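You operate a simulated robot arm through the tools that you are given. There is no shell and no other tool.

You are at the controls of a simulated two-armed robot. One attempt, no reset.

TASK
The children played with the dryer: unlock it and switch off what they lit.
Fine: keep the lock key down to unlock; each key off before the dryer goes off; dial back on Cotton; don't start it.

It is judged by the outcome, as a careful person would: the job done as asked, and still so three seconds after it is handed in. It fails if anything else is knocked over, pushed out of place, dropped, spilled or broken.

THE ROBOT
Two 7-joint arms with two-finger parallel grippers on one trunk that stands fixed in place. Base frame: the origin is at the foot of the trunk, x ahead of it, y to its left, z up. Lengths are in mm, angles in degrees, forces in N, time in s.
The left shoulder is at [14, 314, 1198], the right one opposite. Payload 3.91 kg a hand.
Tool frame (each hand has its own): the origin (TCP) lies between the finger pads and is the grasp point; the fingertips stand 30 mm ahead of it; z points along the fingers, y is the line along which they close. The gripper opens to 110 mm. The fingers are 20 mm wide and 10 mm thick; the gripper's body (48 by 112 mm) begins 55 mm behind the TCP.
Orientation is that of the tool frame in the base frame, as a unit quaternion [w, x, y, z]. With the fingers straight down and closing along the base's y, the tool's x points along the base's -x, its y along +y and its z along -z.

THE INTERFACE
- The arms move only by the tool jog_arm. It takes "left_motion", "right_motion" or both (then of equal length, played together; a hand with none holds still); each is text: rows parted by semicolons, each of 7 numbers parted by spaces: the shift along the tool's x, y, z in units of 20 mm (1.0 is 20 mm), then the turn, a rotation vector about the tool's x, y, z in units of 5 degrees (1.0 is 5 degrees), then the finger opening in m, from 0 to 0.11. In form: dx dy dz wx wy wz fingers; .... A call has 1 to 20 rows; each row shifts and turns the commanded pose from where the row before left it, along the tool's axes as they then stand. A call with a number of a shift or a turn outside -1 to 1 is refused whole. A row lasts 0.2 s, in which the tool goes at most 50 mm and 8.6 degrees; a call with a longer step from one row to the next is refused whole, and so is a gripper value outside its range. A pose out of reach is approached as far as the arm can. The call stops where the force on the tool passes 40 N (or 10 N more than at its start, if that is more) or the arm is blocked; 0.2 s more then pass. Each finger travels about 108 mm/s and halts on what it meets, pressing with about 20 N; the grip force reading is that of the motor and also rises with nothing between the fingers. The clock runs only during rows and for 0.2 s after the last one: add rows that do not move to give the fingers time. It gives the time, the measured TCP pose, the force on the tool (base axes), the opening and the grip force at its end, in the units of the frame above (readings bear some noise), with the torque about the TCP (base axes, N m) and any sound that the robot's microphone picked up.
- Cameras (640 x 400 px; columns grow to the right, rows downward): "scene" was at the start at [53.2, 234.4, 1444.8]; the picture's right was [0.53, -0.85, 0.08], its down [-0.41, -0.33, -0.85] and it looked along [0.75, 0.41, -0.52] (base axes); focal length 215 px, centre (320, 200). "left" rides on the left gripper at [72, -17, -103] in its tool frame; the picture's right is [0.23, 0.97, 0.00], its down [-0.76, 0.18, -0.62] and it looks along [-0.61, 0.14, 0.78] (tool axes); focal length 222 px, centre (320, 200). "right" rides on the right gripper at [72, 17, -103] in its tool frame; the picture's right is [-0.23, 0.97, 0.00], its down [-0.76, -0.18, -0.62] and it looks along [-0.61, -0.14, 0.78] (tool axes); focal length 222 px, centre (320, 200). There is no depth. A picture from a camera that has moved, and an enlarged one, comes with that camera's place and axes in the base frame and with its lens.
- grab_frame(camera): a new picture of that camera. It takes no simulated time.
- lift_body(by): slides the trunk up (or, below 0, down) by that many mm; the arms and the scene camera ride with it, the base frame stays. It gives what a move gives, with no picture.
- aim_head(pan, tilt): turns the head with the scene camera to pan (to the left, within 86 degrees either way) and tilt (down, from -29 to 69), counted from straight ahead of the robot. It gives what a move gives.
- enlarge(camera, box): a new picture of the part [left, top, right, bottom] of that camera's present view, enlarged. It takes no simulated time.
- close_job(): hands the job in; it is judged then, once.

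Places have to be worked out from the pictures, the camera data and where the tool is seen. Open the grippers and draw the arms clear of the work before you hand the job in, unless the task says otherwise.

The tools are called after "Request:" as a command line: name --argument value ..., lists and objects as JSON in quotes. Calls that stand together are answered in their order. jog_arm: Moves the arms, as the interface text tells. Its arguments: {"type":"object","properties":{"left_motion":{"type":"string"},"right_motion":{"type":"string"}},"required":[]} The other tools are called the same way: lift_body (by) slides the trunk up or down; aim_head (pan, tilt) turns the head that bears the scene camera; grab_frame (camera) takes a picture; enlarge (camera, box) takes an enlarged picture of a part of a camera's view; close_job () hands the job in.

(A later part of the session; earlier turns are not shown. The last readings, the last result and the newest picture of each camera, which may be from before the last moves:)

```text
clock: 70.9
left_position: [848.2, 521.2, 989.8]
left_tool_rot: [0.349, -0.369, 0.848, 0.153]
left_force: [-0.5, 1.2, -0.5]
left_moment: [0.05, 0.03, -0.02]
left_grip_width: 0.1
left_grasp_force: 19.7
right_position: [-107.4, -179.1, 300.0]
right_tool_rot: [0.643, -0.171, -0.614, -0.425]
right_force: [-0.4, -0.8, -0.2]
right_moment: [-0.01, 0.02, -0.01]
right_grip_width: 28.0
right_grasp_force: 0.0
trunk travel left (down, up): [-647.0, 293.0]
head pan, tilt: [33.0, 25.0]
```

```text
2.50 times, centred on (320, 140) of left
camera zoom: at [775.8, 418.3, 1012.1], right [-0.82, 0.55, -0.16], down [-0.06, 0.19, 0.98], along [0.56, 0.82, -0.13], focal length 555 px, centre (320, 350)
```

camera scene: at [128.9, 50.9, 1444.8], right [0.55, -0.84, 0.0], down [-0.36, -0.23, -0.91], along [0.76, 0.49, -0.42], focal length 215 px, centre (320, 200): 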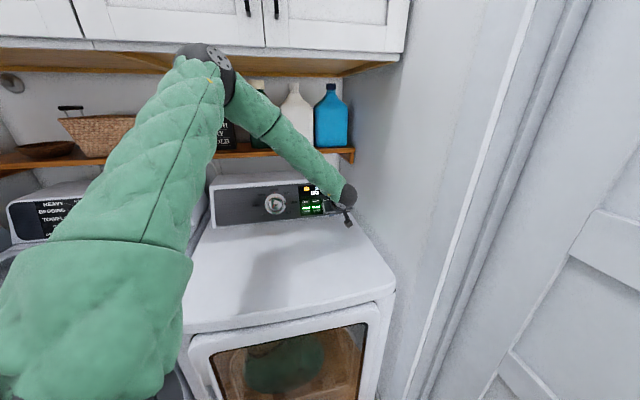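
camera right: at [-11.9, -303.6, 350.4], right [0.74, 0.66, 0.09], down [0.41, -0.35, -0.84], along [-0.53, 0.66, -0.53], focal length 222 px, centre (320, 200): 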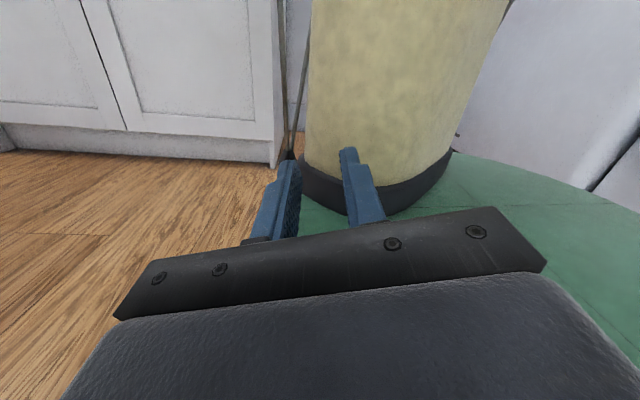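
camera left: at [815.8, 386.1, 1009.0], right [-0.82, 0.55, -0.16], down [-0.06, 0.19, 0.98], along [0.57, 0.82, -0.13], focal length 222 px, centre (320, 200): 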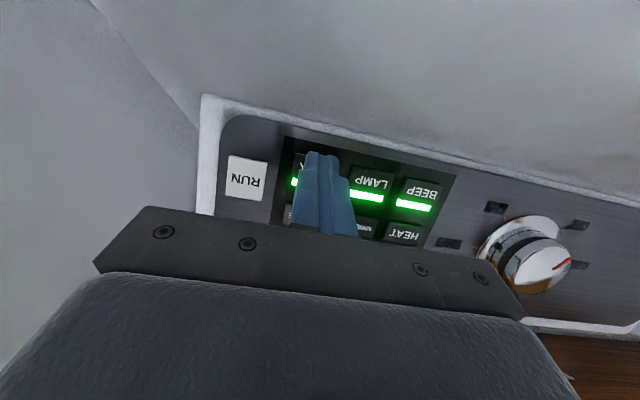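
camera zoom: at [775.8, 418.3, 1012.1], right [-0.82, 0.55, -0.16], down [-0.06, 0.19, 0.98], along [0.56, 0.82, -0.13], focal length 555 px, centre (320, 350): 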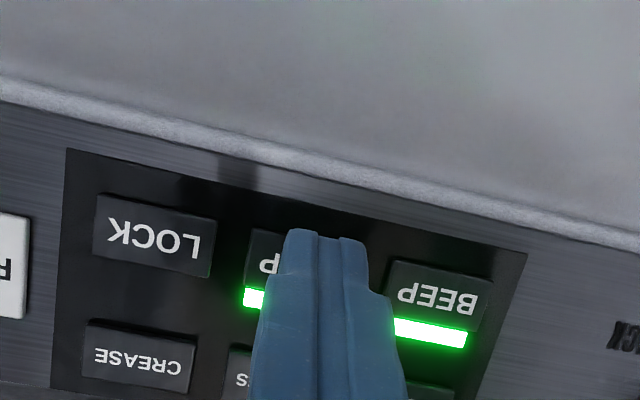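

No click this time; the stroke ended a couple of millimetres short and LAMP is still lit. I'll press again a bit deeper.

Request:
jog_arm --left_motion "-0.19 0 0.46 0 0 0 0; -0.19 0 0.46 0 0 0 0; -0.1 0 0.23 0 0 0 0; -0.04 0 0.093 0 0 0 0; -0.04 0 0.093 0 0 0 0; -0.04 0 0.093 0 0 0 0; -0.02 0 0.05 0 0 0 0; 0 0 0 0 0 0 0; 0.19 0 -0.46 0 0 0 0; 0.42 0 -1 0 0 0 0; 0 0 0 0 0 0 0"

Request:
enlarge --camera "left" --box '[200, 60, 440, 220]'

```text
clock: 73.3
left_position: [849.8, 521.2, 986.7]
left_tool_rot: [0.349, -0.368, 0.848, 0.153]
left_force: [0.2, -0.2, -0.8]
left_moment: [0.03, 0.05, -0.01]
left_grip_width: 0.0
left_grasp_force: 20.4
right_position: [-106.5, -179.1, 299.7]
right_tool_rot: [0.644, -0.169, -0.614, -0.424]
right_force: [0.1, -0.4, 0.3]
right_moment: [-0.03, -0.04, 0.02]
right_grip_width: 28.0
right_grasp_force: 0.0
trunk travel left (down, up): [-647.0, 293.0]
head pan, tilt: [33.0, 25.0]
```

```text
2.50 times, centred on (320, 140) of left
camera zoom: at [777.4, 418.5, 1009.4], right [-0.82, 0.55, -0.16], down [-0.06, 0.19, 0.98], along [0.56, 0.82, -0.13], focal length 555 px, centre (320, 350)
```

zoom: 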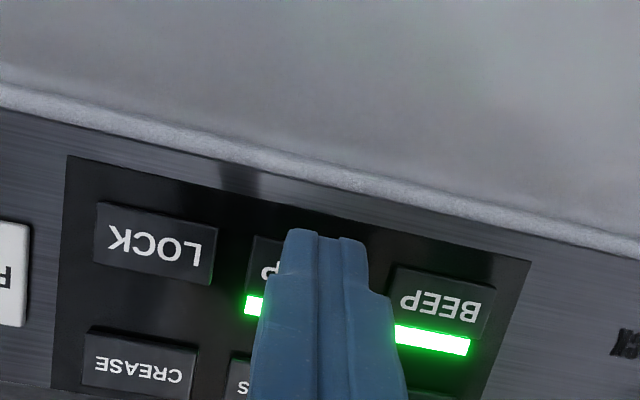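

Still no click, so I'll approach LAMP without retracting and read the contact force and picture to judge the gap.

Request:
jog_arm --left_motion "-0.19 0 0.46 0 0 0 0; -0.19 0 0.46 0 0 0 0; -0.19 0 0.46 0 0 0 0; 0 0 0 0 0 0 0"

Request:
enlarge --camera "left" --box '[240, 90, 400, 200]'

```text
clock: 74.3
left_position: [867.7, 541.6, 977.6]
left_tool_rot: [0.349, -0.37, 0.847, 0.153]
left_force: [-0.3, -0.9, -0.5]
left_moment: [0.01, -0.01, 0.02]
left_grip_width: 0.2
left_grasp_force: 20.3
right_position: [-106.7, -178.7, 298.4]
right_tool_rot: [0.644, -0.169, -0.615, -0.424]
right_force: [-0.1, -0.2, -0.6]
right_moment: [-0.02, -0.01, -0.01]
right_grip_width: 28.2
right_grasp_force: 0.0
trunk travel left (down, up): [-647.0, 293.0]
head pan, tilt: [33.0, 25.0]
```

```text
3.64 times, centred on (320, 145) of left
camera zoom: at [796.0, 438.9, 999.7], right [-0.82, 0.55, -0.16], down [-0.06, 0.19, 0.98], along [0.56, 0.82, -0.13], focal length 808 px, centre (320, 400)
```

zoom: 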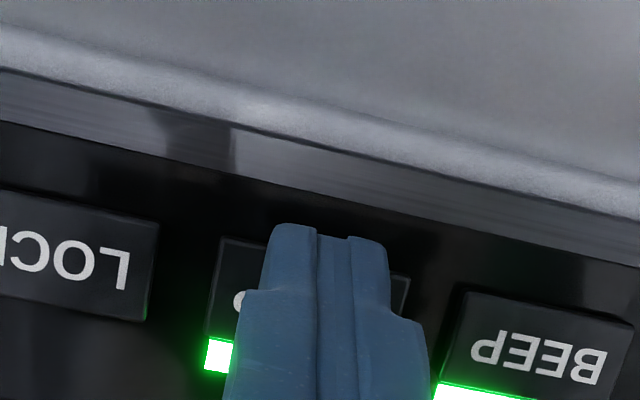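

The fingertip is right at LAMP with no contact force yet. I'll go on in 1 mm steps.

Request:
jog_arm --left_motion "-0.02 0 0.05 0 0 0 0; -0.02 0 0.05 0 0 0 0; -0.02 0 0.05 0 0 0 0; -0.02 0 0.05 0 0 0 0"

Request:
enlarge --camera "left" --box '[240, 90, 400, 200]'

```text
clock: 75.3
left_position: [869.6, 544.7, 975.6]
left_tool_rot: [0.349, -0.369, 0.848, 0.154]
left_force: [-1.4, -2.9, 0.7]
left_moment: [-0.03, -0.02, -0.01]
left_grip_width: 0.0
left_grasp_force: 20.1
right_position: [-107.6, -178.7, 299.7]
right_tool_rot: [0.643, -0.17, -0.614, -0.424]
right_force: [0.4, -0.3, 0.2]
right_moment: [-0.02, 0.04, -0.01]
right_grip_width: 28.1
right_grasp_force: 0.1
trunk travel left (down, up): [-647.0, 293.0]
head pan, tilt: [33.0, 25.0]
heard: click
```

```text
3.64 times, centred on (320, 145) of left
camera zoom: at [797.9, 441.9, 998.6], right [-0.82, 0.55, -0.16], down [-0.06, 0.19, 0.98], along [0.57, 0.82, -0.13], focal length 808 px, centre (320, 400)
```

zoom: 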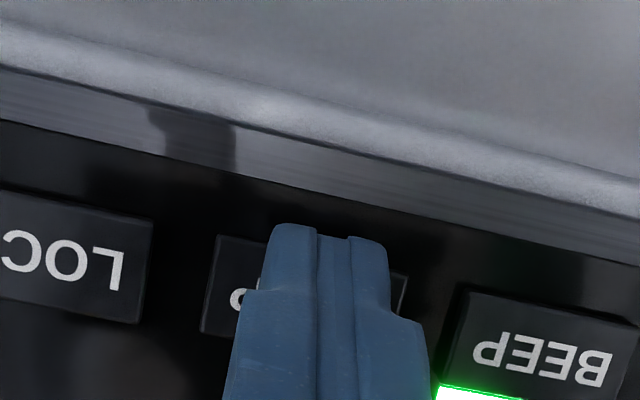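

LAMP clicked and its light is out. I'll back off, move left to BEEP, and come up to it.

Request:
jog_arm --left_motion "0.19 0 -0.46 0 0 0 0; 0.19 0 -0.46 0 0 0 0; -0.015 0.857 0.04 0 0 0 0; -0.015 0.857 0.04 0 0 0 0; -0.015 0.857 0.04 0 0 0 0; -0.19 0 0.46 0 0 0 0; -0.1 0 0.23 0 0 0 0; 0 0 0 0 0 0 0"

Request:
enlarge --camera "left" --box '[200, 60, 440, 220]'

```text
clock: 77.1
left_position: [832.1, 577.1, 978.1]
left_tool_rot: [0.349, -0.369, 0.847, 0.153]
left_force: [-0.7, 0.4, 0.3]
left_moment: [0.03, 0.0, -0.02]
left_grip_width: 0.2
left_grasp_force: 19.8
right_position: [-107.1, -178.1, 299.5]
right_tool_rot: [0.643, -0.17, -0.614, -0.425]
right_force: [0.7, -0.3, -0.4]
right_moment: [-0.03, 0.0, -0.02]
right_grip_width: 27.9
right_grasp_force: 0.1
trunk travel left (down, up): [-647.0, 293.0]
head pan, tilt: [33.0, 25.0]
```

```text
2.50 times, centred on (320, 140) of left
camera zoom: at [759.3, 474.6, 999.2], right [-0.82, 0.55, -0.16], down [-0.06, 0.19, 0.98], along [0.56, 0.82, -0.13], focal length 555 px, centre (320, 350)
```

zoom: 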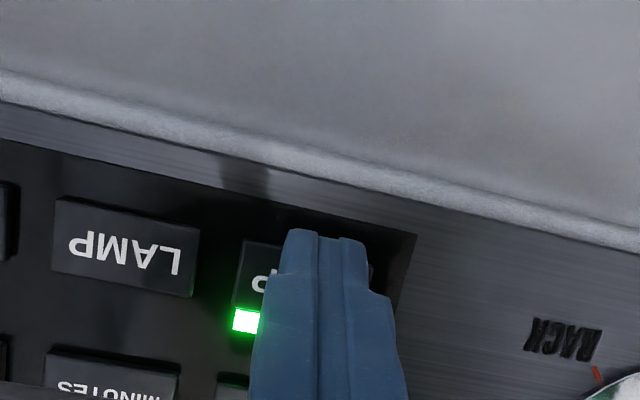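

LAMP is dark and the fingertip is at BEEP. I'll press in 1 mm steps.

Request:
jog_arm --left_motion "-0.02 0 0.05 0 0 0 0; -0.02 0 0.05 0 0 0 0; -0.02 0 0.05 0 0 0 0; -0.02 0 0.05 0 0 0 0; -0.02 0 0.05 0 0 0 0"

Request:
enlarge --camera "left" --box '[200, 60, 440, 220]'

```text
clock: 78.3
left_position: [834.5, 580.8, 975.5]
left_tool_rot: [0.349, -0.369, 0.848, 0.153]
left_force: [-4.8, -4.9, 0.9]
left_moment: [-0.08, 0.05, -0.02]
left_grip_width: 0.0
left_grasp_force: 19.7
right_position: [-106.8, -179.2, 299.1]
right_tool_rot: [0.644, -0.168, -0.615, -0.424]
right_force: [-0.5, 0.5, -0.5]
right_moment: [0.05, -0.02, 0.02]
right_grip_width: 27.9
right_grasp_force: 0.1
trunk travel left (down, up): [-647.0, 293.0]
head pan, tilt: [33.0, 25.0]
heard: click
```

```text
2.50 times, centred on (320, 140) of left
camera zoom: at [762.5, 478.0, 997.6], right [-0.82, 0.55, -0.16], down [-0.06, 0.19, 0.98], along [0.57, 0.81, -0.13], focal length 555 px, centre (320, 350)
```

zoom: 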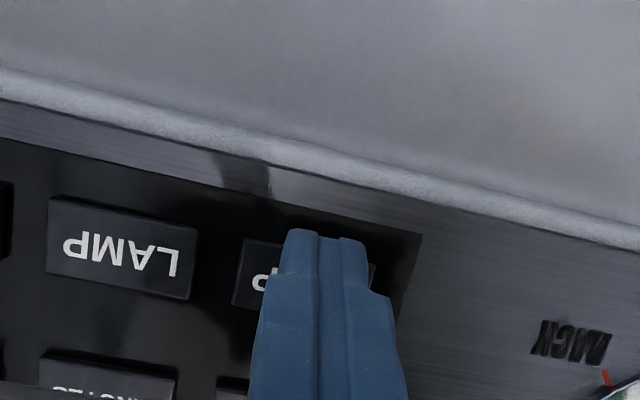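

BEEP clicked and its light is out. I'll retract about 80 mm and check the whole panel.

Request:
jog_arm --left_motion "0.19 0 -0.46 0 0 0 0; 0.38 0 -0.92 0 0 0 0; 0.38 0 -0.92 0 0 0 0; 0.38 0 -0.92 0 0 0 0; 0.19 0 -0.46 0 0 0 0.03; 0 0 0 0 0 0 0.05"

Request:
grab_frame --camera "left"

Request:
enlarge --camera "left" --box '[180, 100, 420, 250]'

Request:
enlarge --camera "scene" --box '[240, 165, 380, 250]'

```text
clock: 79.7
left_position: [783.4, 528.2, 1004.5]
left_tool_rot: [0.348, -0.369, 0.848, 0.154]
left_force: [0.2, -0.2, -0.2]
left_moment: [-0.02, -0.01, -0.02]
left_grip_width: 50.1
left_grasp_force: 0.2
right_position: [-106.6, -177.9, 300.5]
right_tool_rot: [0.643, -0.17, -0.614, -0.424]
right_force: [0.5, -0.2, 0.6]
right_moment: [-0.02, 0.01, 0.04]
right_grip_width: 28.2
right_grasp_force: 0.0
trunk travel left (down, up): [-647.0, 293.0]
head pan, tilt: [33.0, 25.0]
```

```text
taken
camera left: at [712.2, 424.8, 1027.0], right [-0.82, 0.55, -0.16], down [-0.06, 0.19, 0.98], along [0.56, 0.82, -0.13], focal length 222 px, centre (320, 200)
```

left: 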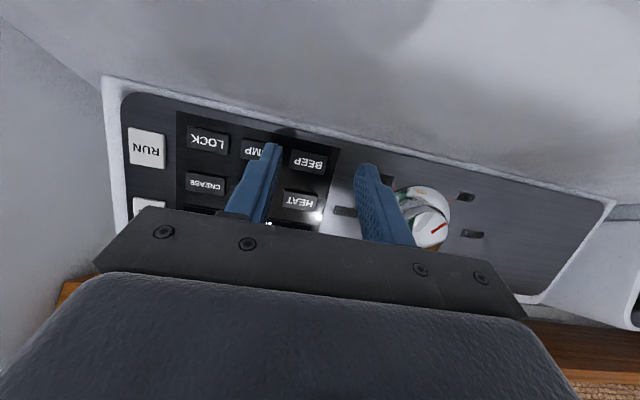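

```text
2.67 times, centred on (300, 175) of left
camera zoom: at [712.2, 424.8, 1027.0], right [-0.82, 0.55, -0.16], down [-0.06, 0.19, 0.98], along [0.56, 0.82, -0.13], focal length 592 px, centre (373, 267)
```

zoom: 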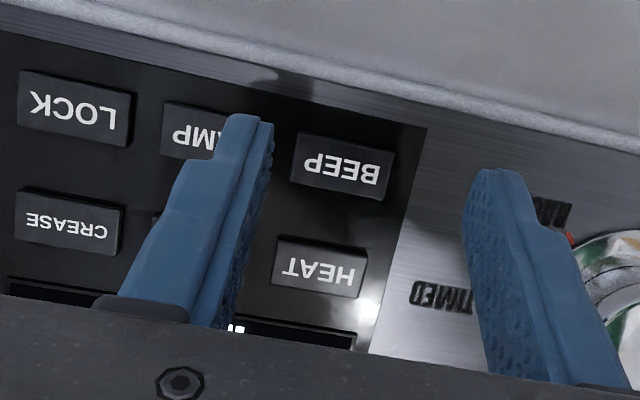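

```text
4.57 times, centred on (310, 208) of scene
camera zoom: at [128.3, 50.7, 1444.8], right [0.55, -0.84, 0.0], down [-0.35, -0.23, -0.91], along [0.76, 0.49, -0.42], focal length 984 px, centre (366, 166)
```

zoom: 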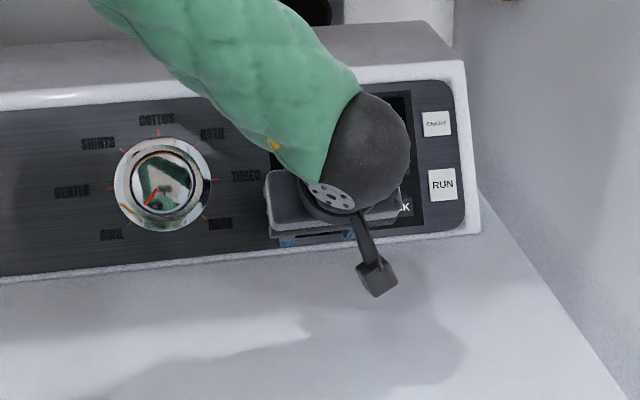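

All three lights are out and the display is free of LOCK. Next is the dial, at about [773, 717, 1003] on a panel leaning ~26°: I'll open the fingers, swing in front of the knob well clear of it, and line the hand up with its axis.

Request:
jog_arm --left_motion "-0.3 0.78 -0.1 0.31 -0.4 0.31 0.06; -0.3 0.78 -0.05 0 -0.5 0 0.08; -0.3 0.78 0 0 -0.5 0 0.1; -0.3 0.78 0 0 -0.5 0 0.1; -0.3 0.78 0.02 0 -0.5 0 0.1; -0.3 0.78 0.02 0 -0.5 0 0.1; -0.3 0.78 0.02 0 -0.5 0 0.1; -0.3 0.78 0.02 0 -0.4 0 0.1; -0.3 0.78 0.02 0 0 0 0.1; 0 0 0 0 0 0 0.1"

Request:
grab_frame --camera "left"

Request:
enlarge --camera "scene" --box '[200, 140, 400, 265]'

```text
clock: 81.9
left_position: [706.5, 649.2, 1049.6]
left_tool_rot: [0.488, -0.323, 0.785, 0.203]
left_force: [-0.6, 0.4, -0.8]
left_moment: [-0.02, 0.01, 0.01]
left_grip_width: 99.9
left_grasp_force: 0.0
right_position: [-106.7, -179.0, 299.5]
right_tool_rot: [0.644, -0.169, -0.614, -0.424]
right_force: [0.2, -0.9, -0.9]
right_moment: [-0.01, -0.01, 0.03]
right_grip_width: 28.2
right_grasp_force: 0.0
trunk travel left (down, up): [-647.0, 293.0]
head pan, tilt: [33.0, 25.0]
```

```text
taken
camera left: at [630.7, 548.1, 1030.4], right [-0.76, 0.62, -0.2], down [-0.28, -0.03, 0.96], along [0.59, 0.78, 0.2], focal length 222 px, centre (320, 200)
```

left: 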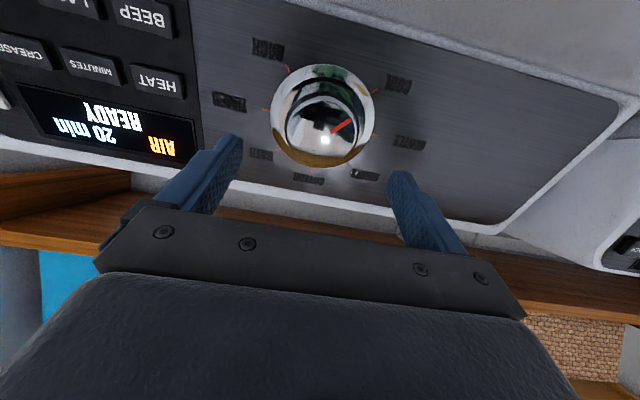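

```text
3.20 times, centred on (300, 202) of scene
camera zoom: at [128.7, 50.4, 1444.8], right [0.54, -0.84, 0.0], down [-0.35, -0.23, -0.91], along [0.76, 0.49, -0.42], focal length 689 px, centre (384, 192)
```

zoom: 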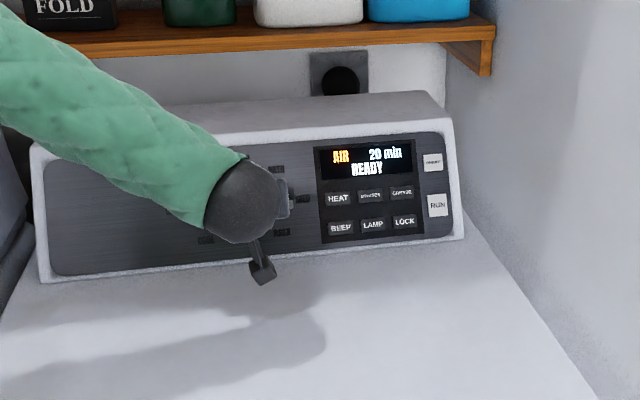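

The scene view confirms READY with every key light out. The wrist camera now faces the dial, so I'll enlarge it to check the alignment with the knob's axis.

Request:
enlarge --camera "left" --box '[220, 20, 440, 200]'

```text
2.22 times, centred on (330, 110) of left
camera zoom: at [630.7, 548.1, 1030.4], right [-0.76, 0.62, -0.2], down [-0.28, -0.03, 0.96], along [0.59, 0.78, 0.2], focal length 494 px, centre (298, 400)
```

zoom: 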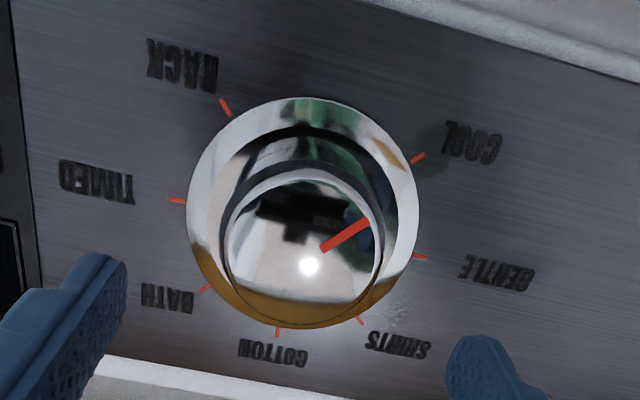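

The tool axis lines up with the knob axis within about 1 mm. Before gripping I'll pre-roll the hand 67° the other way, so the 135° clockwise turn stays centred in the wrist's range.

Request:
jog_arm --left_motion "0 0 0 0 0 -0.5 0.1; 0 0 0 0 0 -1 0.1; 0 0 0 0 0 -1 0.1; 0 0 0 0 0 -1 0.1; 0 0 0 0 0 -1 0.1; 0 0 0 0 0 -1 0.1; 0 0 0 0 0 -1 0.1; 0 0 0 0 0 -1 0.1; 0 0 0 0 0 -1 0.1; 0 0 0 0 0 -1 0.1; 0 0 0 0 0 -1 0.1; 0 0 0 0 0 -1 0.1; 0 0 0 0 0 -1 0.1; 0 0 0 0 0 -1 0.1; 0 0 0 0 0 0 0.1"

Request:
grab_frame --camera "left"

Request:
enlarge --camera "scene" --box '[200, 140, 400, 265]'

```text
clock: 85.1
left_position: [706.4, 649.2, 1050.9]
left_tool_rot: [-0.518, 0.705, -0.473, 0.103]
left_force: [-0.7, 0.4, 0.2]
left_moment: [0.0, -0.02, 0.0]
left_grip_width: 99.7
left_grasp_force: 0.1
right_position: [-106.5, -178.1, 299.9]
right_tool_rot: [0.643, -0.17, -0.614, -0.424]
right_force: [0.1, -0.3, 0.2]
right_moment: [-0.02, 0.03, 0.01]
right_grip_width: 28.1
right_grasp_force: 0.0
trunk travel left (down, up): [-647.0, 293.0]
head pan, tilt: [33.0, 25.0]
```

```text
taken
camera left: at [690.3, 527.2, 1085.6], right [-0.42, -0.19, -0.89], down [-0.9, 0.19, 0.39], along [0.09, 0.96, -0.25], focal length 222 px, centre (320, 200)
```

left: 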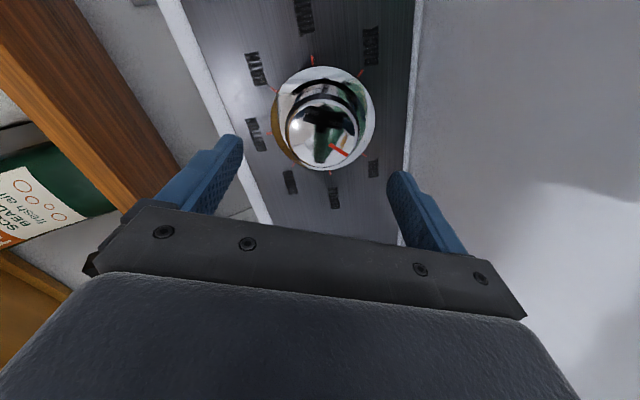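

```text
3.20 times, centred on (300, 202) of scene
camera zoom: at [128.1, 50.7, 1444.9], right [0.55, -0.84, 0.0], down [-0.35, -0.23, -0.91], along [0.76, 0.49, -0.42], focal length 689 px, centre (384, 192)
```

zoom: 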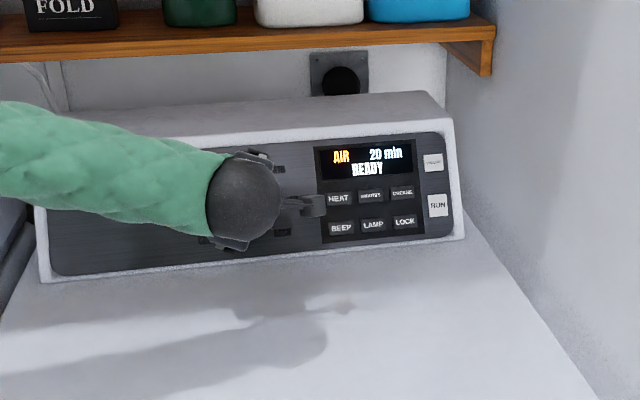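

The pre-roll went through with no limit. I'll narrow the fingers to 80 mm and advance along the axis until the tips just reach the knob cap.

Request:
jog_arm --left_motion "0 0 0.5 0 0 0 0.08; 0 0 0.9 0 0 0 0.08; 0 0 0.7 0 0 0 0.08; 0 0 0.4 0 0 0 0.08; 0 0 0.25 0 0 0 0.08"

Request:
grab_frame --camera "left"

Request:
enlarge --camera "left" --box '[200, 30, 460, 230]'

```text
clock: 86.3
left_position: [741.9, 684.6, 1026.9]
left_tool_rot: [-0.518, 0.705, -0.473, 0.102]
left_force: [-0.7, -0.2, 0.3]
left_moment: [0.0, 0.0, 0.0]
left_grip_width: 80.0
left_grasp_force: 0.1
right_position: [-107.5, -178.8, 299.1]
right_tool_rot: [0.643, -0.17, -0.614, -0.425]
right_force: [0.3, -0.6, 0.0]
right_moment: [0.0, -0.02, 0.0]
right_grip_width: 27.9
right_grasp_force: 0.1
trunk travel left (down, up): [-647.0, 293.0]
head pan, tilt: [33.0, 25.0]
```

```text
taken
camera left: at [724.0, 562.3, 1061.4], right [-0.42, -0.19, -0.89], down [-0.9, 0.19, 0.39], along [0.09, 0.96, -0.25], focal length 222 px, centre (320, 200)
```

left: 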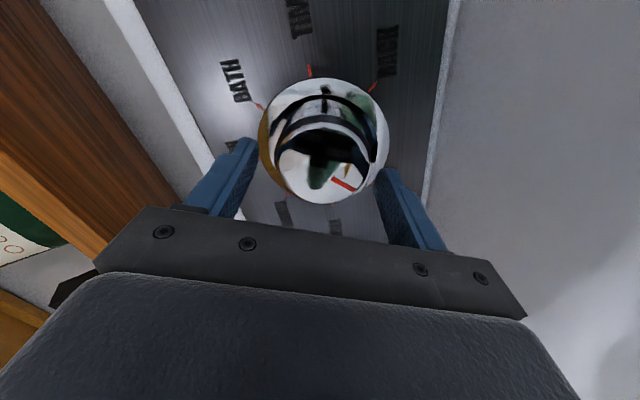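

```text
2.00 times, centred on (330, 130) of left
camera zoom: at [724.0, 562.3, 1061.4], right [-0.42, -0.19, -0.89], down [-0.9, 0.19, 0.39], along [0.09, 0.96, -0.25], focal length 444 px, centre (300, 340)
```

zoom: 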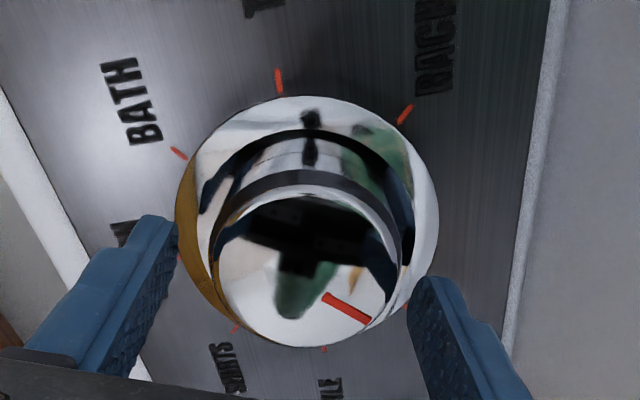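

The fingertips straddle the cap and nothing is touched yet. I'll ease forward in 2 mm steps, watching for contact with the skirt.

Request:
jog_arm --left_motion "0 0 0.1 0 0 0 0.08; 0 0 0.1 0 0 0 0.08; 0 0 0.1 0 0 0 0.08; 0 0 0.1 0 0 0 0.08"

Request:
enlarge --camera "left" --box '[200, 30, 460, 230]'

```text
clock: 87.3
left_position: [746.6, 689.7, 1021.5]
left_tool_rot: [-0.518, 0.705, -0.473, 0.103]
left_force: [0.3, 0.4, -0.1]
left_moment: [0.02, -0.01, 0.03]
left_grip_width: 80.0
left_grasp_force: 0.1
right_position: [-106.5, -178.3, 299.0]
right_tool_rot: [0.644, -0.169, -0.614, -0.424]
right_force: [0.4, 0.0, -0.1]
right_moment: [0.02, 0.02, 0.01]
right_grip_width: 28.0
right_grasp_force: 0.1
trunk travel left (down, up): [-647.0, 293.0]
head pan, tilt: [33.0, 25.0]
```

```text
2.00 times, centred on (330, 130) of left
camera zoom: at [729.4, 567.0, 1057.4], right [-0.43, -0.19, -0.88], down [-0.9, 0.19, 0.39], along [0.09, 0.96, -0.25], focal length 444 px, centre (300, 340)
```

zoom: 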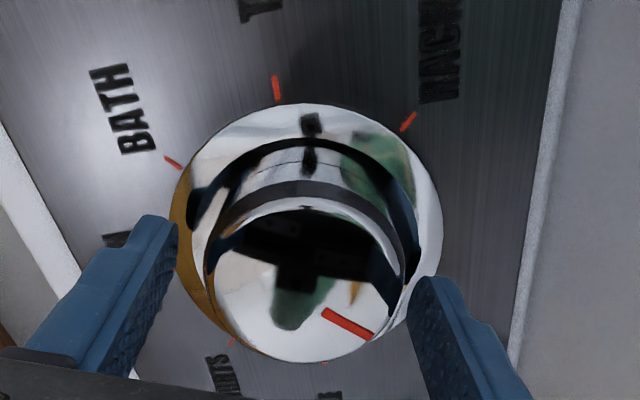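

The tips are about 12 mm from the panel with no contact, so they cover most of the cap's side. I'll close on the cap.

Request:
jog_arm --left_motion "0 0 0 0 0 0 0.065; 0 0 0 0 0 0 0.05; 0 0 0 0 0 0 0.04; 0 0 0 0 0 0 0.04"

Request:
enlarge --camera "left" --box '[200, 30, 460, 230]'

```text
clock: 88.3
left_position: [746.0, 689.7, 1023.1]
left_tool_rot: [-0.518, 0.706, -0.473, 0.103]
left_force: [-13.3, -7.9, -15.5]
left_moment: [-0.34, 0.51, 0.3]
left_grip_width: 64.3
left_grasp_force: 45.1
right_position: [-108.3, -179.9, 300.0]
right_tool_rot: [0.643, -0.169, -0.614, -0.425]
right_force: [0.2, -0.8, -0.4]
right_moment: [-0.01, -0.02, 0.01]
right_grip_width: 28.1
right_grasp_force: 0.1
trunk travel left (down, up): [-647.0, 293.0]
head pan, tilt: [33.0, 25.0]
```

```text
2.00 times, centred on (330, 130) of left
camera zoom: at [728.6, 567.1, 1056.3], right [-0.43, -0.19, -0.88], down [-0.9, 0.19, 0.39], along [0.09, 0.96, -0.25], focal length 444 px, centre (300, 340)
```

zoom: 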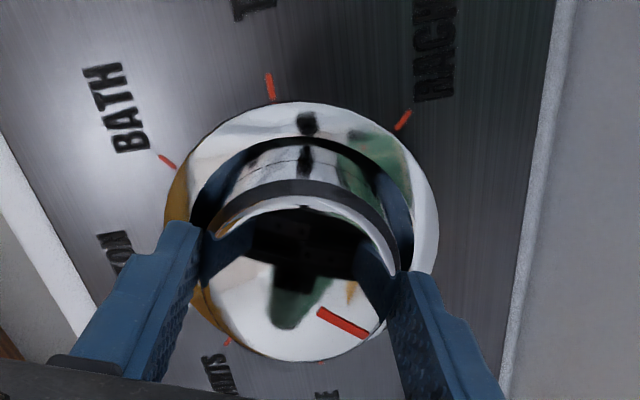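

The cap is gripped at 64 mm with a 20 N side load, so the hand sits slightly off centre. I'll shift a millimetre or two along the finger axis to relieve it.

Request:
jog_arm --left_motion "0 0.05 0 0 0 0 0.04; 0 0.05 0 0 0 0 0.04; 0 0 0 0 0 0 0.04"

```text
clock: 89.1
left_position: [745.8, 688.9, 1021.9]
left_tool_rot: [-0.518, 0.705, -0.473, 0.103]
left_force: [-18.1, -11.9, -11.1]
left_moment: [-0.76, 0.75, -0.02]
left_grip_width: 64.3
left_grasp_force: 45.1
right_position: [-107.2, -179.6, 299.4]
right_tool_rot: [0.643, -0.17, -0.614, -0.425]
right_force: [-0.8, 0.0, -0.2]
right_moment: [0.0, -0.01, -0.02]
right_grip_width: 28.3
right_grasp_force: 0.2
trunk travel left (down, up): [-647.0, 293.0]
head pan, tilt: [33.0, 25.0]
```

The side load is about the same and the grip is firm, so it's likely finger preload rather than offset. I'll try turning 15° clockwise gently and check the forces and the pointer.

Request:
jog_arm --left_motion "0 0 0 0 0 0.5 0.04; 0 0 0 0 0 0.5 0.04; 0 0 0 0 0 0.5 0.04; 0 0 0 0 0 0.5 0.04; 0 0 0 0 0 0.5 0.04; 0 0 0 0 0 0.5 0.04"

Request:
enlarge --camera "left" --box '[200, 30, 460, 230]'

```text
clock: 90.5
left_position: [746.3, 690.0, 1021.4]
left_tool_rot: [-0.526, 0.637, -0.562, 0.034]
left_force: [-13.8, -13.2, -16.4]
left_moment: [-0.67, 0.42, -0.37]
left_grip_width: 64.5
left_grasp_force: 44.5
right_position: [-107.8, -179.0, 299.8]
right_tool_rot: [0.644, -0.17, -0.615, -0.423]
right_force: [-0.6, -0.8, 1.0]
right_moment: [-0.02, -0.02, -0.02]
right_grip_width: 28.1
right_grasp_force: 0.0
trunk travel left (down, up): [-647.0, 293.0]
head pan, tilt: [33.0, 25.0]
```

```text
2.00 times, centred on (330, 130) of left
camera zoom: at [718.5, 565.4, 1039.3], right [-0.58, 0.01, -0.82], down [-0.8, 0.21, 0.57], along [0.18, 0.98, -0.11], focal length 444 px, centre (300, 340)
```

zoom: 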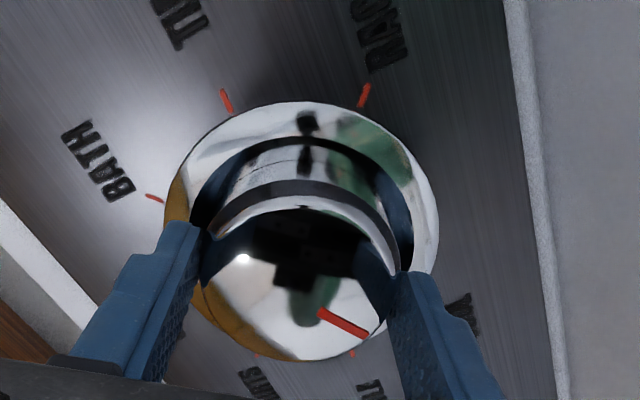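

The knob turns with the hand: the pointer stays fixed to the fingers while the labels rotate. I'll continue the turn clockwise.

Request:
jog_arm --left_motion "0 0 0 0 0 0.7 0.04; 0 0 0 0 0 0.7 0.04; 0 0 0 0 0 0.7 0.04; 0 0 0 0 0 0.7 0.04; 0 0 0 0 0 0.7 0.04; 0 0 0 0 0 0.7 0.04; 0 0 0 0 0 0.7 0.04; 0 0 0 0 0 0.7 0.04; 0 0 0 0 0 0.7 0.04; 0 0 0 0 0 0.7 0.04"

Request:
enlarge --camera "left" --box '[200, 30, 460, 230]'

```text
clock: 92.7
left_position: [745.6, 688.1, 1021.8]
left_tool_rot: [0.513, -0.439, 0.727, 0.125]
left_force: [-12.2, -7.6, -11.7]
left_moment: [-0.6, 0.5, -0.08]
left_grip_width: 64.3
left_grasp_force: 45.5
right_position: [-106.1, -178.1, 299.2]
right_tool_rot: [0.643, -0.169, -0.614, -0.424]
right_force: [-0.4, 0.7, 0.7]
right_moment: [-0.02, 0.0, -0.01]
right_grip_width: 28.2
right_grasp_force: 0.1
trunk travel left (down, up): [-647.0, 293.0]
head pan, tilt: [33.0, 25.0]
```

```text
2.00 times, centred on (330, 130) of left
camera zoom: at [686.9, 576.7, 1009.4], right [-0.77, 0.45, -0.45], down [-0.47, 0.1, 0.88], along [0.44, 0.89, 0.14], focal length 444 px, centre (300, 340)
```

zoom: 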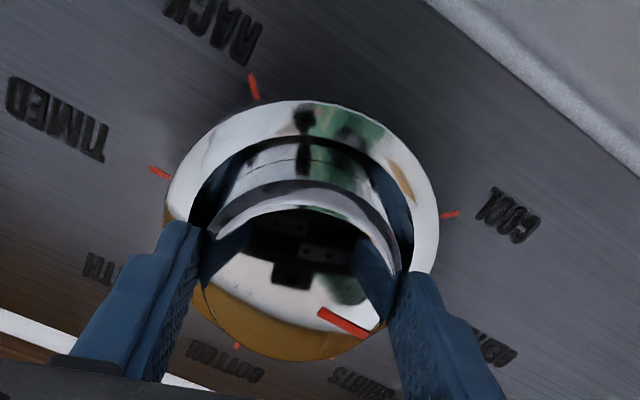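

It's 50° round with steady forces. I'll continue another 42°.

Request:
jog_arm --left_motion "0 0 0 0 0 0.85 0.04; 0 0 0 0 0 0.85 0.04; 0 0 0 0 0 0.85 0.04; 0 0 0 0 0 0.85 0.04; 0 0 0 0 0 0.85 0.04; 0 0 0 0 0 0.85 0.04; 0 0 0 0 0 0.85 0.04; 0 0 0 0 0 0.85 0.04; 0 0 0 0 0 0.85 0.04; 0 0 0 0 0 0.85 0.04"

Request:
enlarge --camera "left" --box '[200, 30, 460, 230]'

```text
clock: 94.9
left_position: [746.7, 688.7, 1021.5]
left_tool_rot: [0.432, -0.145, 0.836, 0.304]
left_force: [-4.7, 1.5, -2.1]
left_moment: [-0.04, 0.01, -0.02]
left_grip_width: 64.2
left_grasp_force: 45.3
right_position: [-106.4, -177.9, 299.9]
right_tool_rot: [0.643, -0.169, -0.614, -0.424]
right_force: [-1.1, -0.5, -0.3]
right_moment: [-0.01, 0.0, 0.0]
right_grip_width: 28.0
right_grasp_force: 0.1
trunk travel left (down, up): [-647.0, 293.0]
head pan, tilt: [33.0, 25.0]
```

```text
2.00 times, centred on (330, 130) of left
camera zoom: at [646.4, 611.7, 1001.9], right [-0.63, 0.76, 0.19], down [-0.04, -0.27, 0.96], along [0.78, 0.59, 0.2], focal length 444 px, centre (300, 340)
```

zoom: 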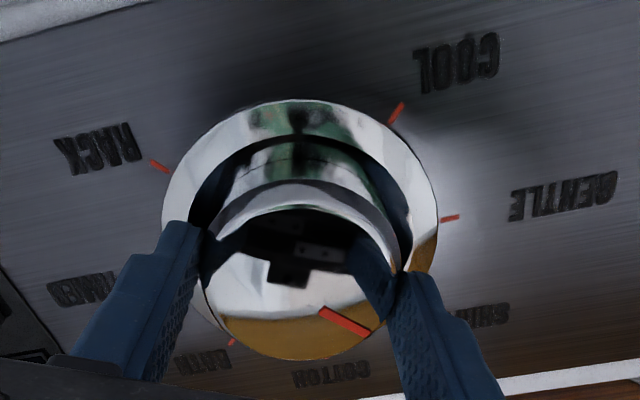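

The pointer is near SHIRTS now. I'll turn the remaining 42.5° to COTTON.

Request:
jog_arm --left_motion "0 0 0 0 0 0.85 0.04; 0 0 0 0 0 0.85 0.04; 0 0 0 0 0 0.85 0.04; 0 0 0 0 0 0.85 0.04; 0 0 0 0 0 0.85 0.04; 0 0 0 0 0 0.85 0.04; 0 0 0 0 0 0.85 0.04; 0 0 0 0 0 0.85 0.04; 0 0 0 0 0 0.85 0.04; 0 0 0 0 0 0.85 0.04"

Request:
grab_frame --camera "left"

Request:
enlarge --camera "left" --box '[200, 30, 460, 230]'

Request:
enlarge --camera "scene" --box '[200, 140, 400, 265]'

```text
clock: 97.1
left_position: [745.0, 688.6, 1021.6]
left_tool_rot: [0.293, 0.168, 0.832, 0.44]
left_force: [-3.7, 5.1, 6.1]
left_moment: [0.03, 0.0, 0.13]
left_grip_width: 64.3
left_grasp_force: 45.3
right_position: [-107.3, -179.4, 300.3]
right_tool_rot: [0.643, -0.17, -0.614, -0.424]
right_force: [0.5, 0.3, 0.8]
right_moment: [0.02, -0.01, -0.01]
right_grip_width: 28.1
right_grasp_force: 0.0
trunk travel left (down, up): [-647.0, 293.0]
head pan, tilt: [33.0, 25.0]
```

```text
taken
camera left: at [623.7, 652.7, 1028.6], right [-0.16, 0.66, 0.73], down [0.2, -0.7, 0.68], along [0.97, 0.25, -0.02], focal length 222 px, centre (320, 200)
```

left: 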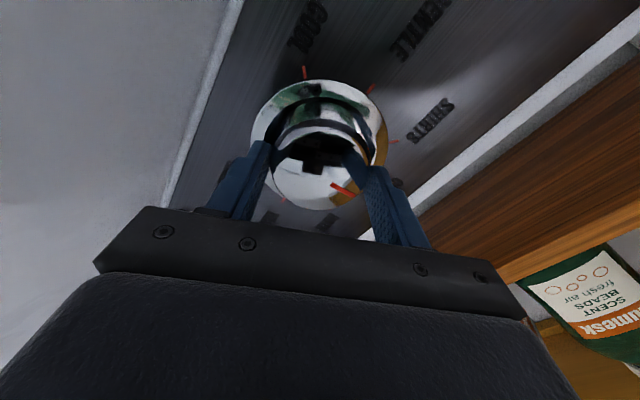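

```text
2.00 times, centred on (330, 130) of left
camera zoom: at [623.7, 652.7, 1028.6], right [-0.16, 0.66, 0.73], down [0.2, -0.7, 0.68], along [0.97, 0.25, -0.02], focal length 444 px, centre (300, 340)
```

zoom: 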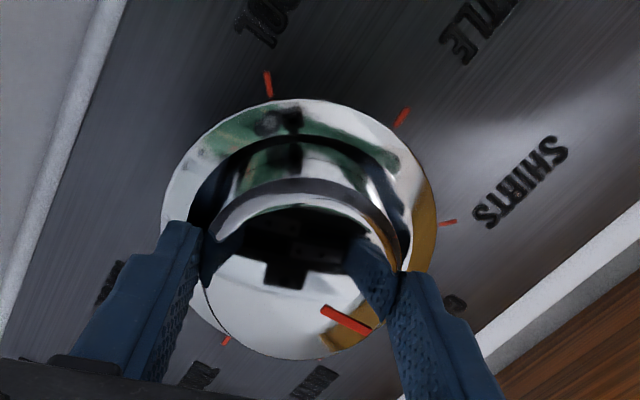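

```text
3.20 times, centred on (300, 202) of scene
camera zoom: at [127.4, 50.8, 1444.9], right [0.55, -0.84, 0.0], down [-0.35, -0.23, -0.91], along [0.76, 0.49, -0.42], focal length 689 px, centre (384, 192)
```

zoom: 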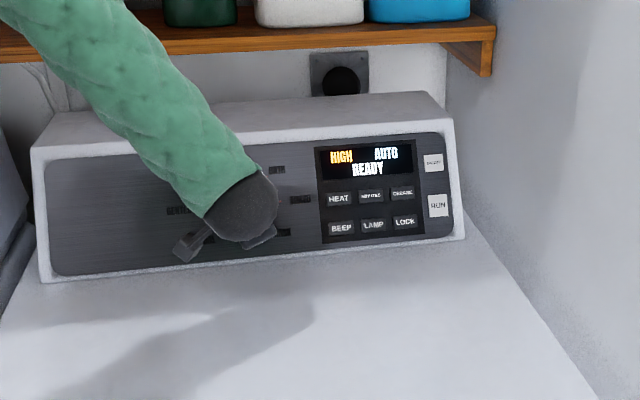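

The display changed to HIGH / AUTO / READY, which fits a new programme. I'll open the fingers, back straight off the knob, and check the pointer.

Request:
jog_arm --left_motion "0 0 0 0 0 0 0.06; 0 0 0 0 0 0 0.08; 0 0 0 0 0 0 0.08; 0 0 -0.4 0 0 0 0.08; 0 0 -0.9 0 0 0 0.08; 0 0 -1 0 0 0 0.08; 0 0 -1 0 0 0 0.08; 0 0 -0.7 0 0 0 0.08"

Request:
grab_frame --camera "left"

Request:
enlarge --camera "left" --box '[200, 20, 460, 220]'

```text
clock: 98.9
left_position: [696.1, 639.1, 1056.1]
left_tool_rot: [0.293, 0.167, 0.832, 0.441]
left_force: [0.4, -0.2, -0.2]
left_moment: [-0.01, -0.02, -0.02]
left_grip_width: 80.1
left_grasp_force: 0.0
right_position: [-107.0, -178.4, 300.2]
right_tool_rot: [0.644, -0.17, -0.614, -0.424]
right_force: [-0.3, -0.3, 0.2]
right_moment: [0.01, 0.0, 0.02]
right_grip_width: 28.2
right_grasp_force: 0.1
trunk travel left (down, up): [-647.0, 293.0]
head pan, tilt: [33.0, 25.0]
```

```text
taken
camera left: at [574.0, 601.6, 1063.3], right [-0.16, 0.66, 0.73], down [0.2, -0.7, 0.68], along [0.97, 0.25, -0.02], focal length 222 px, centre (320, 200)
```

left: 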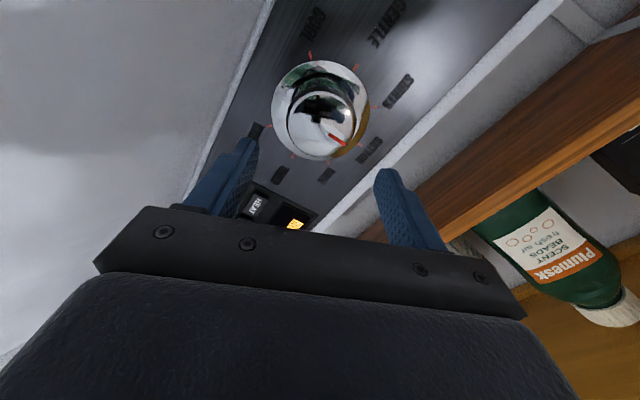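

```text
2.00 times, centred on (330, 120) of left
camera zoom: at [574.0, 601.6, 1063.3], right [-0.16, 0.66, 0.73], down [0.2, -0.7, 0.68], along [0.97, 0.25, -0.02], focal length 444 px, centre (300, 360)
```

zoom: 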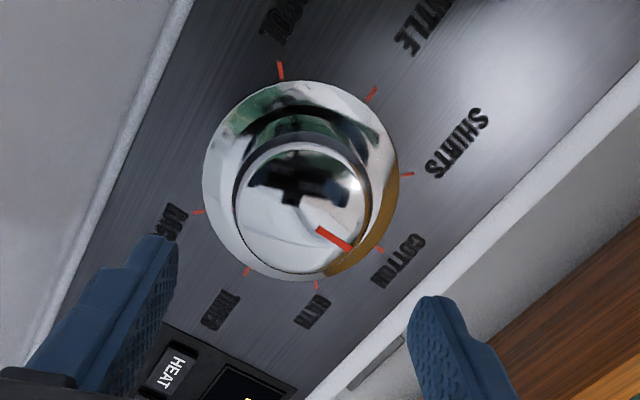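

The pointer now lies along the COTTON tick. I'll roll the hand back upright, close the fingers, and get clear so I can confirm it from the scene camera.

Request:
jog_arm --left_motion "0 0 -0.5 0 0 -0.5 0.08; 0 0 0 0 0 -1 0.06; 0 0 0 0 0 -1 0.04; 0 0 0 0 0 -1 0.02; 0 0 0 0 0 -1 0; 0 0 0 0 0 -1 0; 0 0 0 0 0 -1 0; 0 0 0 0 0 -1 0; 0 0 0 0 0 -1 0; 0 0 0 0 0 -1 0; 0 0 0 0 0 -1 0; 0 0 0 0 0 -1 0; 0 0 0 0 0 -1 0; 0 0 0 0 0 -1 0; 0 0 0 0 0.9 0 0; 0 0 0 0 0.9 0 0"

Request:
jog_arm --left_motion "0 -0.9 0 0 0 0 0; 0 -0.9 0 0 0 0 0; 0 -0.9 0 0 0 0 0; 0 -0.9 0 0 0 0 0; 0 -0.9 0 0 0 0 0; 0 -0.9 0 0 0 0 0; 0 -0.9 0 0 0 0 0; 0 -0.9 0 0 0 0 0"

Request:
enlarge --camera "left" --box '[120, 20, 600, 240]'

Request:
enlarge --camera "scene" --box '[240, 175, 304, 215]'

Request:
grab_frame --camera "scene"

```text
clock: 102.3
left_position: [688.3, 632.8, 1062.5]
left_tool_rot: [0.425, -0.338, 0.821, 0.176]
left_force: [1.1, 0.2, -0.3]
left_moment: [-0.02, 0.03, -0.01]
left_grip_width: 0.0
left_grasp_force: 19.7
right_position: [-107.9, -178.5, 299.4]
right_tool_rot: [0.643, -0.169, -0.614, -0.424]
right_force: [0.0, 0.1, -0.1]
right_moment: [-0.02, 0.01, -0.02]
right_grip_width: 27.9
right_grasp_force: 0.0
trunk travel left (down, up): [-647.0, 293.0]
head pan, tilt: [33.0, 25.0]
```

```text
clock: 104.1
left_position: [791.4, 530.9, 1060.9]
left_tool_rot: [0.425, -0.338, 0.821, 0.176]
left_force: [1.1, 0.4, 0.9]
left_moment: [0.03, -0.02, 0.0]
left_grip_width: 0.0
left_grasp_force: 20.1
right_position: [-107.4, -179.0, 298.7]
right_tool_rot: [0.644, -0.17, -0.614, -0.424]
right_force: [0.4, 0.1, -0.4]
right_moment: [-0.01, -0.01, -0.02]
right_grip_width: 28.0
right_grasp_force: 0.0
trunk travel left (down, up): [-647.0, 293.0]
head pan, tilt: [33.0, 25.0]
```

```text
1.33 times, centred on (360, 130) of left
camera zoom: at [713.4, 428.1, 1061.7], right [-0.78, 0.6, -0.18], down [-0.17, 0.07, 0.98], along [0.6, 0.8, 0.05], focal length 296 px, centre (267, 293)
```

zoom: 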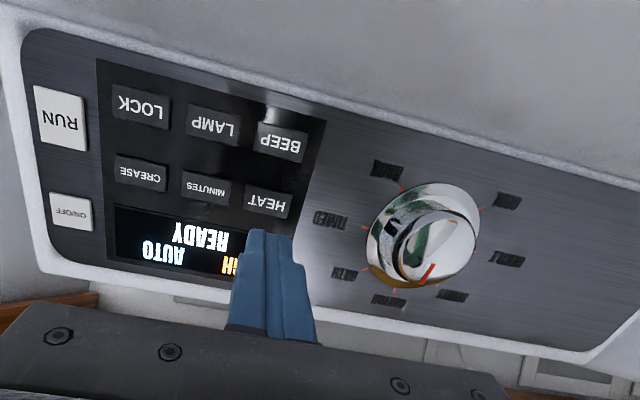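

```text
10.00 times, centred on (272, 195) of scene
camera zoom: at [128.8, 50.0, 1444.8], right [0.55, -0.84, 0.0], down [-0.35, -0.23, -0.91], along [0.76, 0.49, -0.42], focal length 2153 px, centre (800, 250)
```

zoom: 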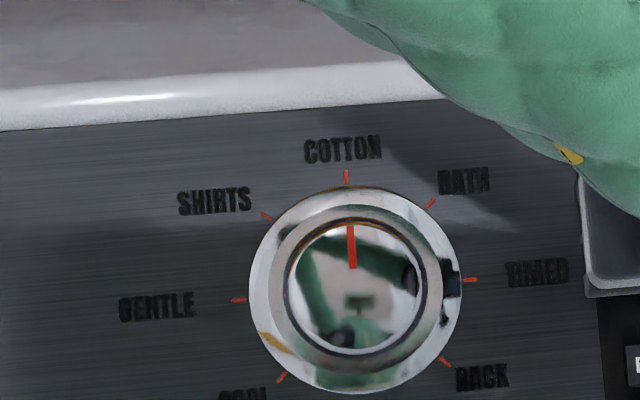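

```text
taken
camera scene: at [128.8, 50.0, 1444.8], right [0.55, -0.84, 0.0], down [-0.35, -0.23, -0.91], along [0.76, 0.49, -0.42], focal length 215 px, centre (320, 200)
```

scene: 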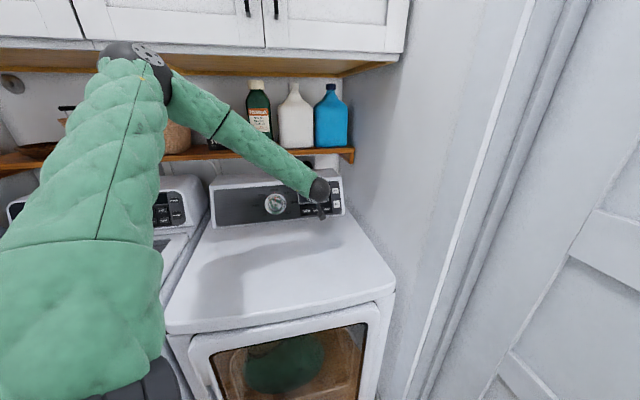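

The scene view confirms the pointer is straight up at COTTON, every key light is out and the display shows READY, so only the power remains. I'll move the closed fingers in front of ON/OFF, stopping about 40 mm away and clear of RUN.

Request:
jog_arm --left_motion "-0.25 -0.9 0.28 0 0 0 0; -0.25 -0.9 0.28 0 0 0 0; -0.25 -0.9 0.28 0 0 0 0; -0.25 -0.9 0.28 0 0 0 0; -0.25 -0.9 0.28 0 0 0 0; -0.25 -0.9 0.28 0 0 0 0; -0.25 -0.9 0.28 0 0 0 0; -0.25 -0.95 0.28 0 0 0 0; 0 0 0 0 0 0 0"

Request:
grab_frame --camera "left"

Request:
enlarge --camera "left" --box '[180, 40, 460, 220]'

Request:
enlarge --camera "scene" --box '[270, 145, 390, 225]'

```text
clock: 106.1
left_position: [935.4, 470.1, 1068.7]
left_tool_rot: [0.425, -0.338, 0.821, 0.176]
left_force: [-0.1, -0.2, 0.3]
left_moment: [-0.01, 0.03, 0.0]
left_grip_width: 0.0
left_grasp_force: 20.6
right_position: [-107.0, -180.0, 298.2]
right_tool_rot: [0.643, -0.17, -0.614, -0.425]
right_force: [-0.1, -0.6, -0.2]
right_moment: [0.02, 0.0, 0.0]
right_grip_width: 28.0
right_grasp_force: 0.0
trunk travel left (down, up): [-647.0, 293.0]
head pan, tilt: [33.0, 25.0]
```

```text
taken
camera left: at [858.4, 368.7, 1068.0], right [-0.78, 0.6, -0.18], down [-0.17, 0.07, 0.98], along [0.6, 0.8, 0.05], focal length 222 px, centre (320, 200)
```

left: 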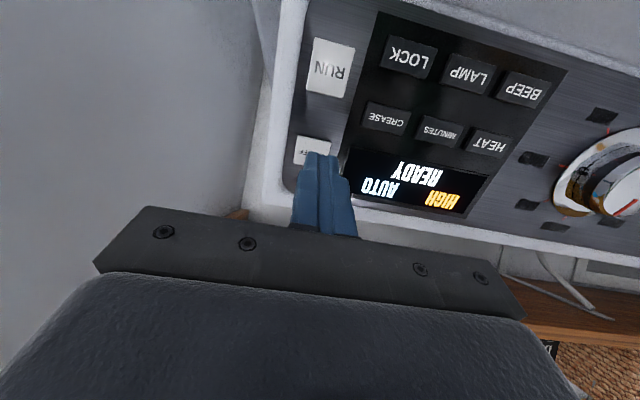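

```text
2.22 times, centred on (320, 130) of left
camera zoom: at [858.4, 368.7, 1068.0], right [-0.78, 0.6, -0.18], down [-0.17, 0.07, 0.98], along [0.6, 0.8, 0.05], focal length 494 px, centre (320, 356)
```

zoom: 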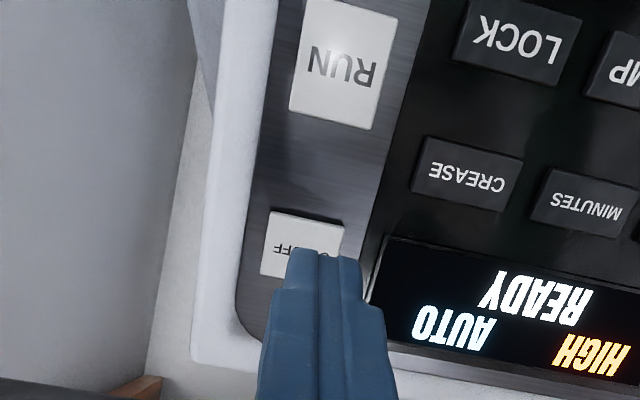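

```text
5.00 times, centred on (330, 185) of scene
camera zoom: at [127.5, 50.7, 1444.9], right [0.55, -0.84, 0.0], down [-0.35, -0.23, -0.91], along [0.76, 0.49, -0.42], focal length 1076 px, centre (270, 275)
```

zoom: 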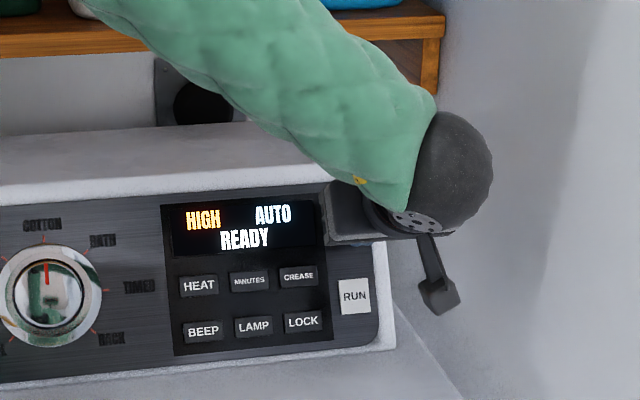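

ON/OFF is just beyond the fingertip, with RUN well away to the side. I'll trim 3 mm to the right and close in slowly along the panel normal.

Request:
jog_arm --left_motion "-0.08 -0.15 0.5 0 0 0 0; -0.11 0 0.7 0 0 0 0; -0.06 0 0.4 0 0 0 0; -0.016 0 0.1 0 0 0 0; -0.016 0 0.1 0 0 0 0; 0 0 0 0 0 0 0"

Request:
enlarge --camera "left" --box '[200, 60, 440, 220]'

```text
clock: 107.5
left_position: [961.1, 491.2, 1051.6]
left_tool_rot: [0.425, -0.338, 0.821, 0.177]
left_force: [-0.2, -0.8, 0.3]
left_moment: [0.01, -0.02, 0.0]
left_grip_width: 0.0
left_grasp_force: 20.5
right_position: [-107.3, -178.5, 299.3]
right_tool_rot: [0.643, -0.17, -0.614, -0.425]
right_force: [-0.1, -0.3, -0.1]
right_moment: [0.01, -0.01, -0.02]
right_grip_width: 28.0
right_grasp_force: 0.0
trunk travel left (down, up): [-647.0, 293.0]
head pan, tilt: [33.0, 25.0]
```

```text
2.50 times, centred on (320, 140) of left
camera zoom: at [883.8, 388.7, 1051.4], right [-0.78, 0.6, -0.18], down [-0.17, 0.07, 0.98], along [0.6, 0.8, 0.05], focal length 555 px, centre (320, 350)
```

zoom: 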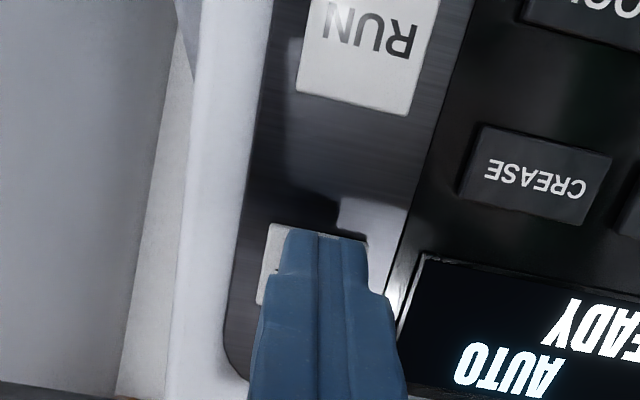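

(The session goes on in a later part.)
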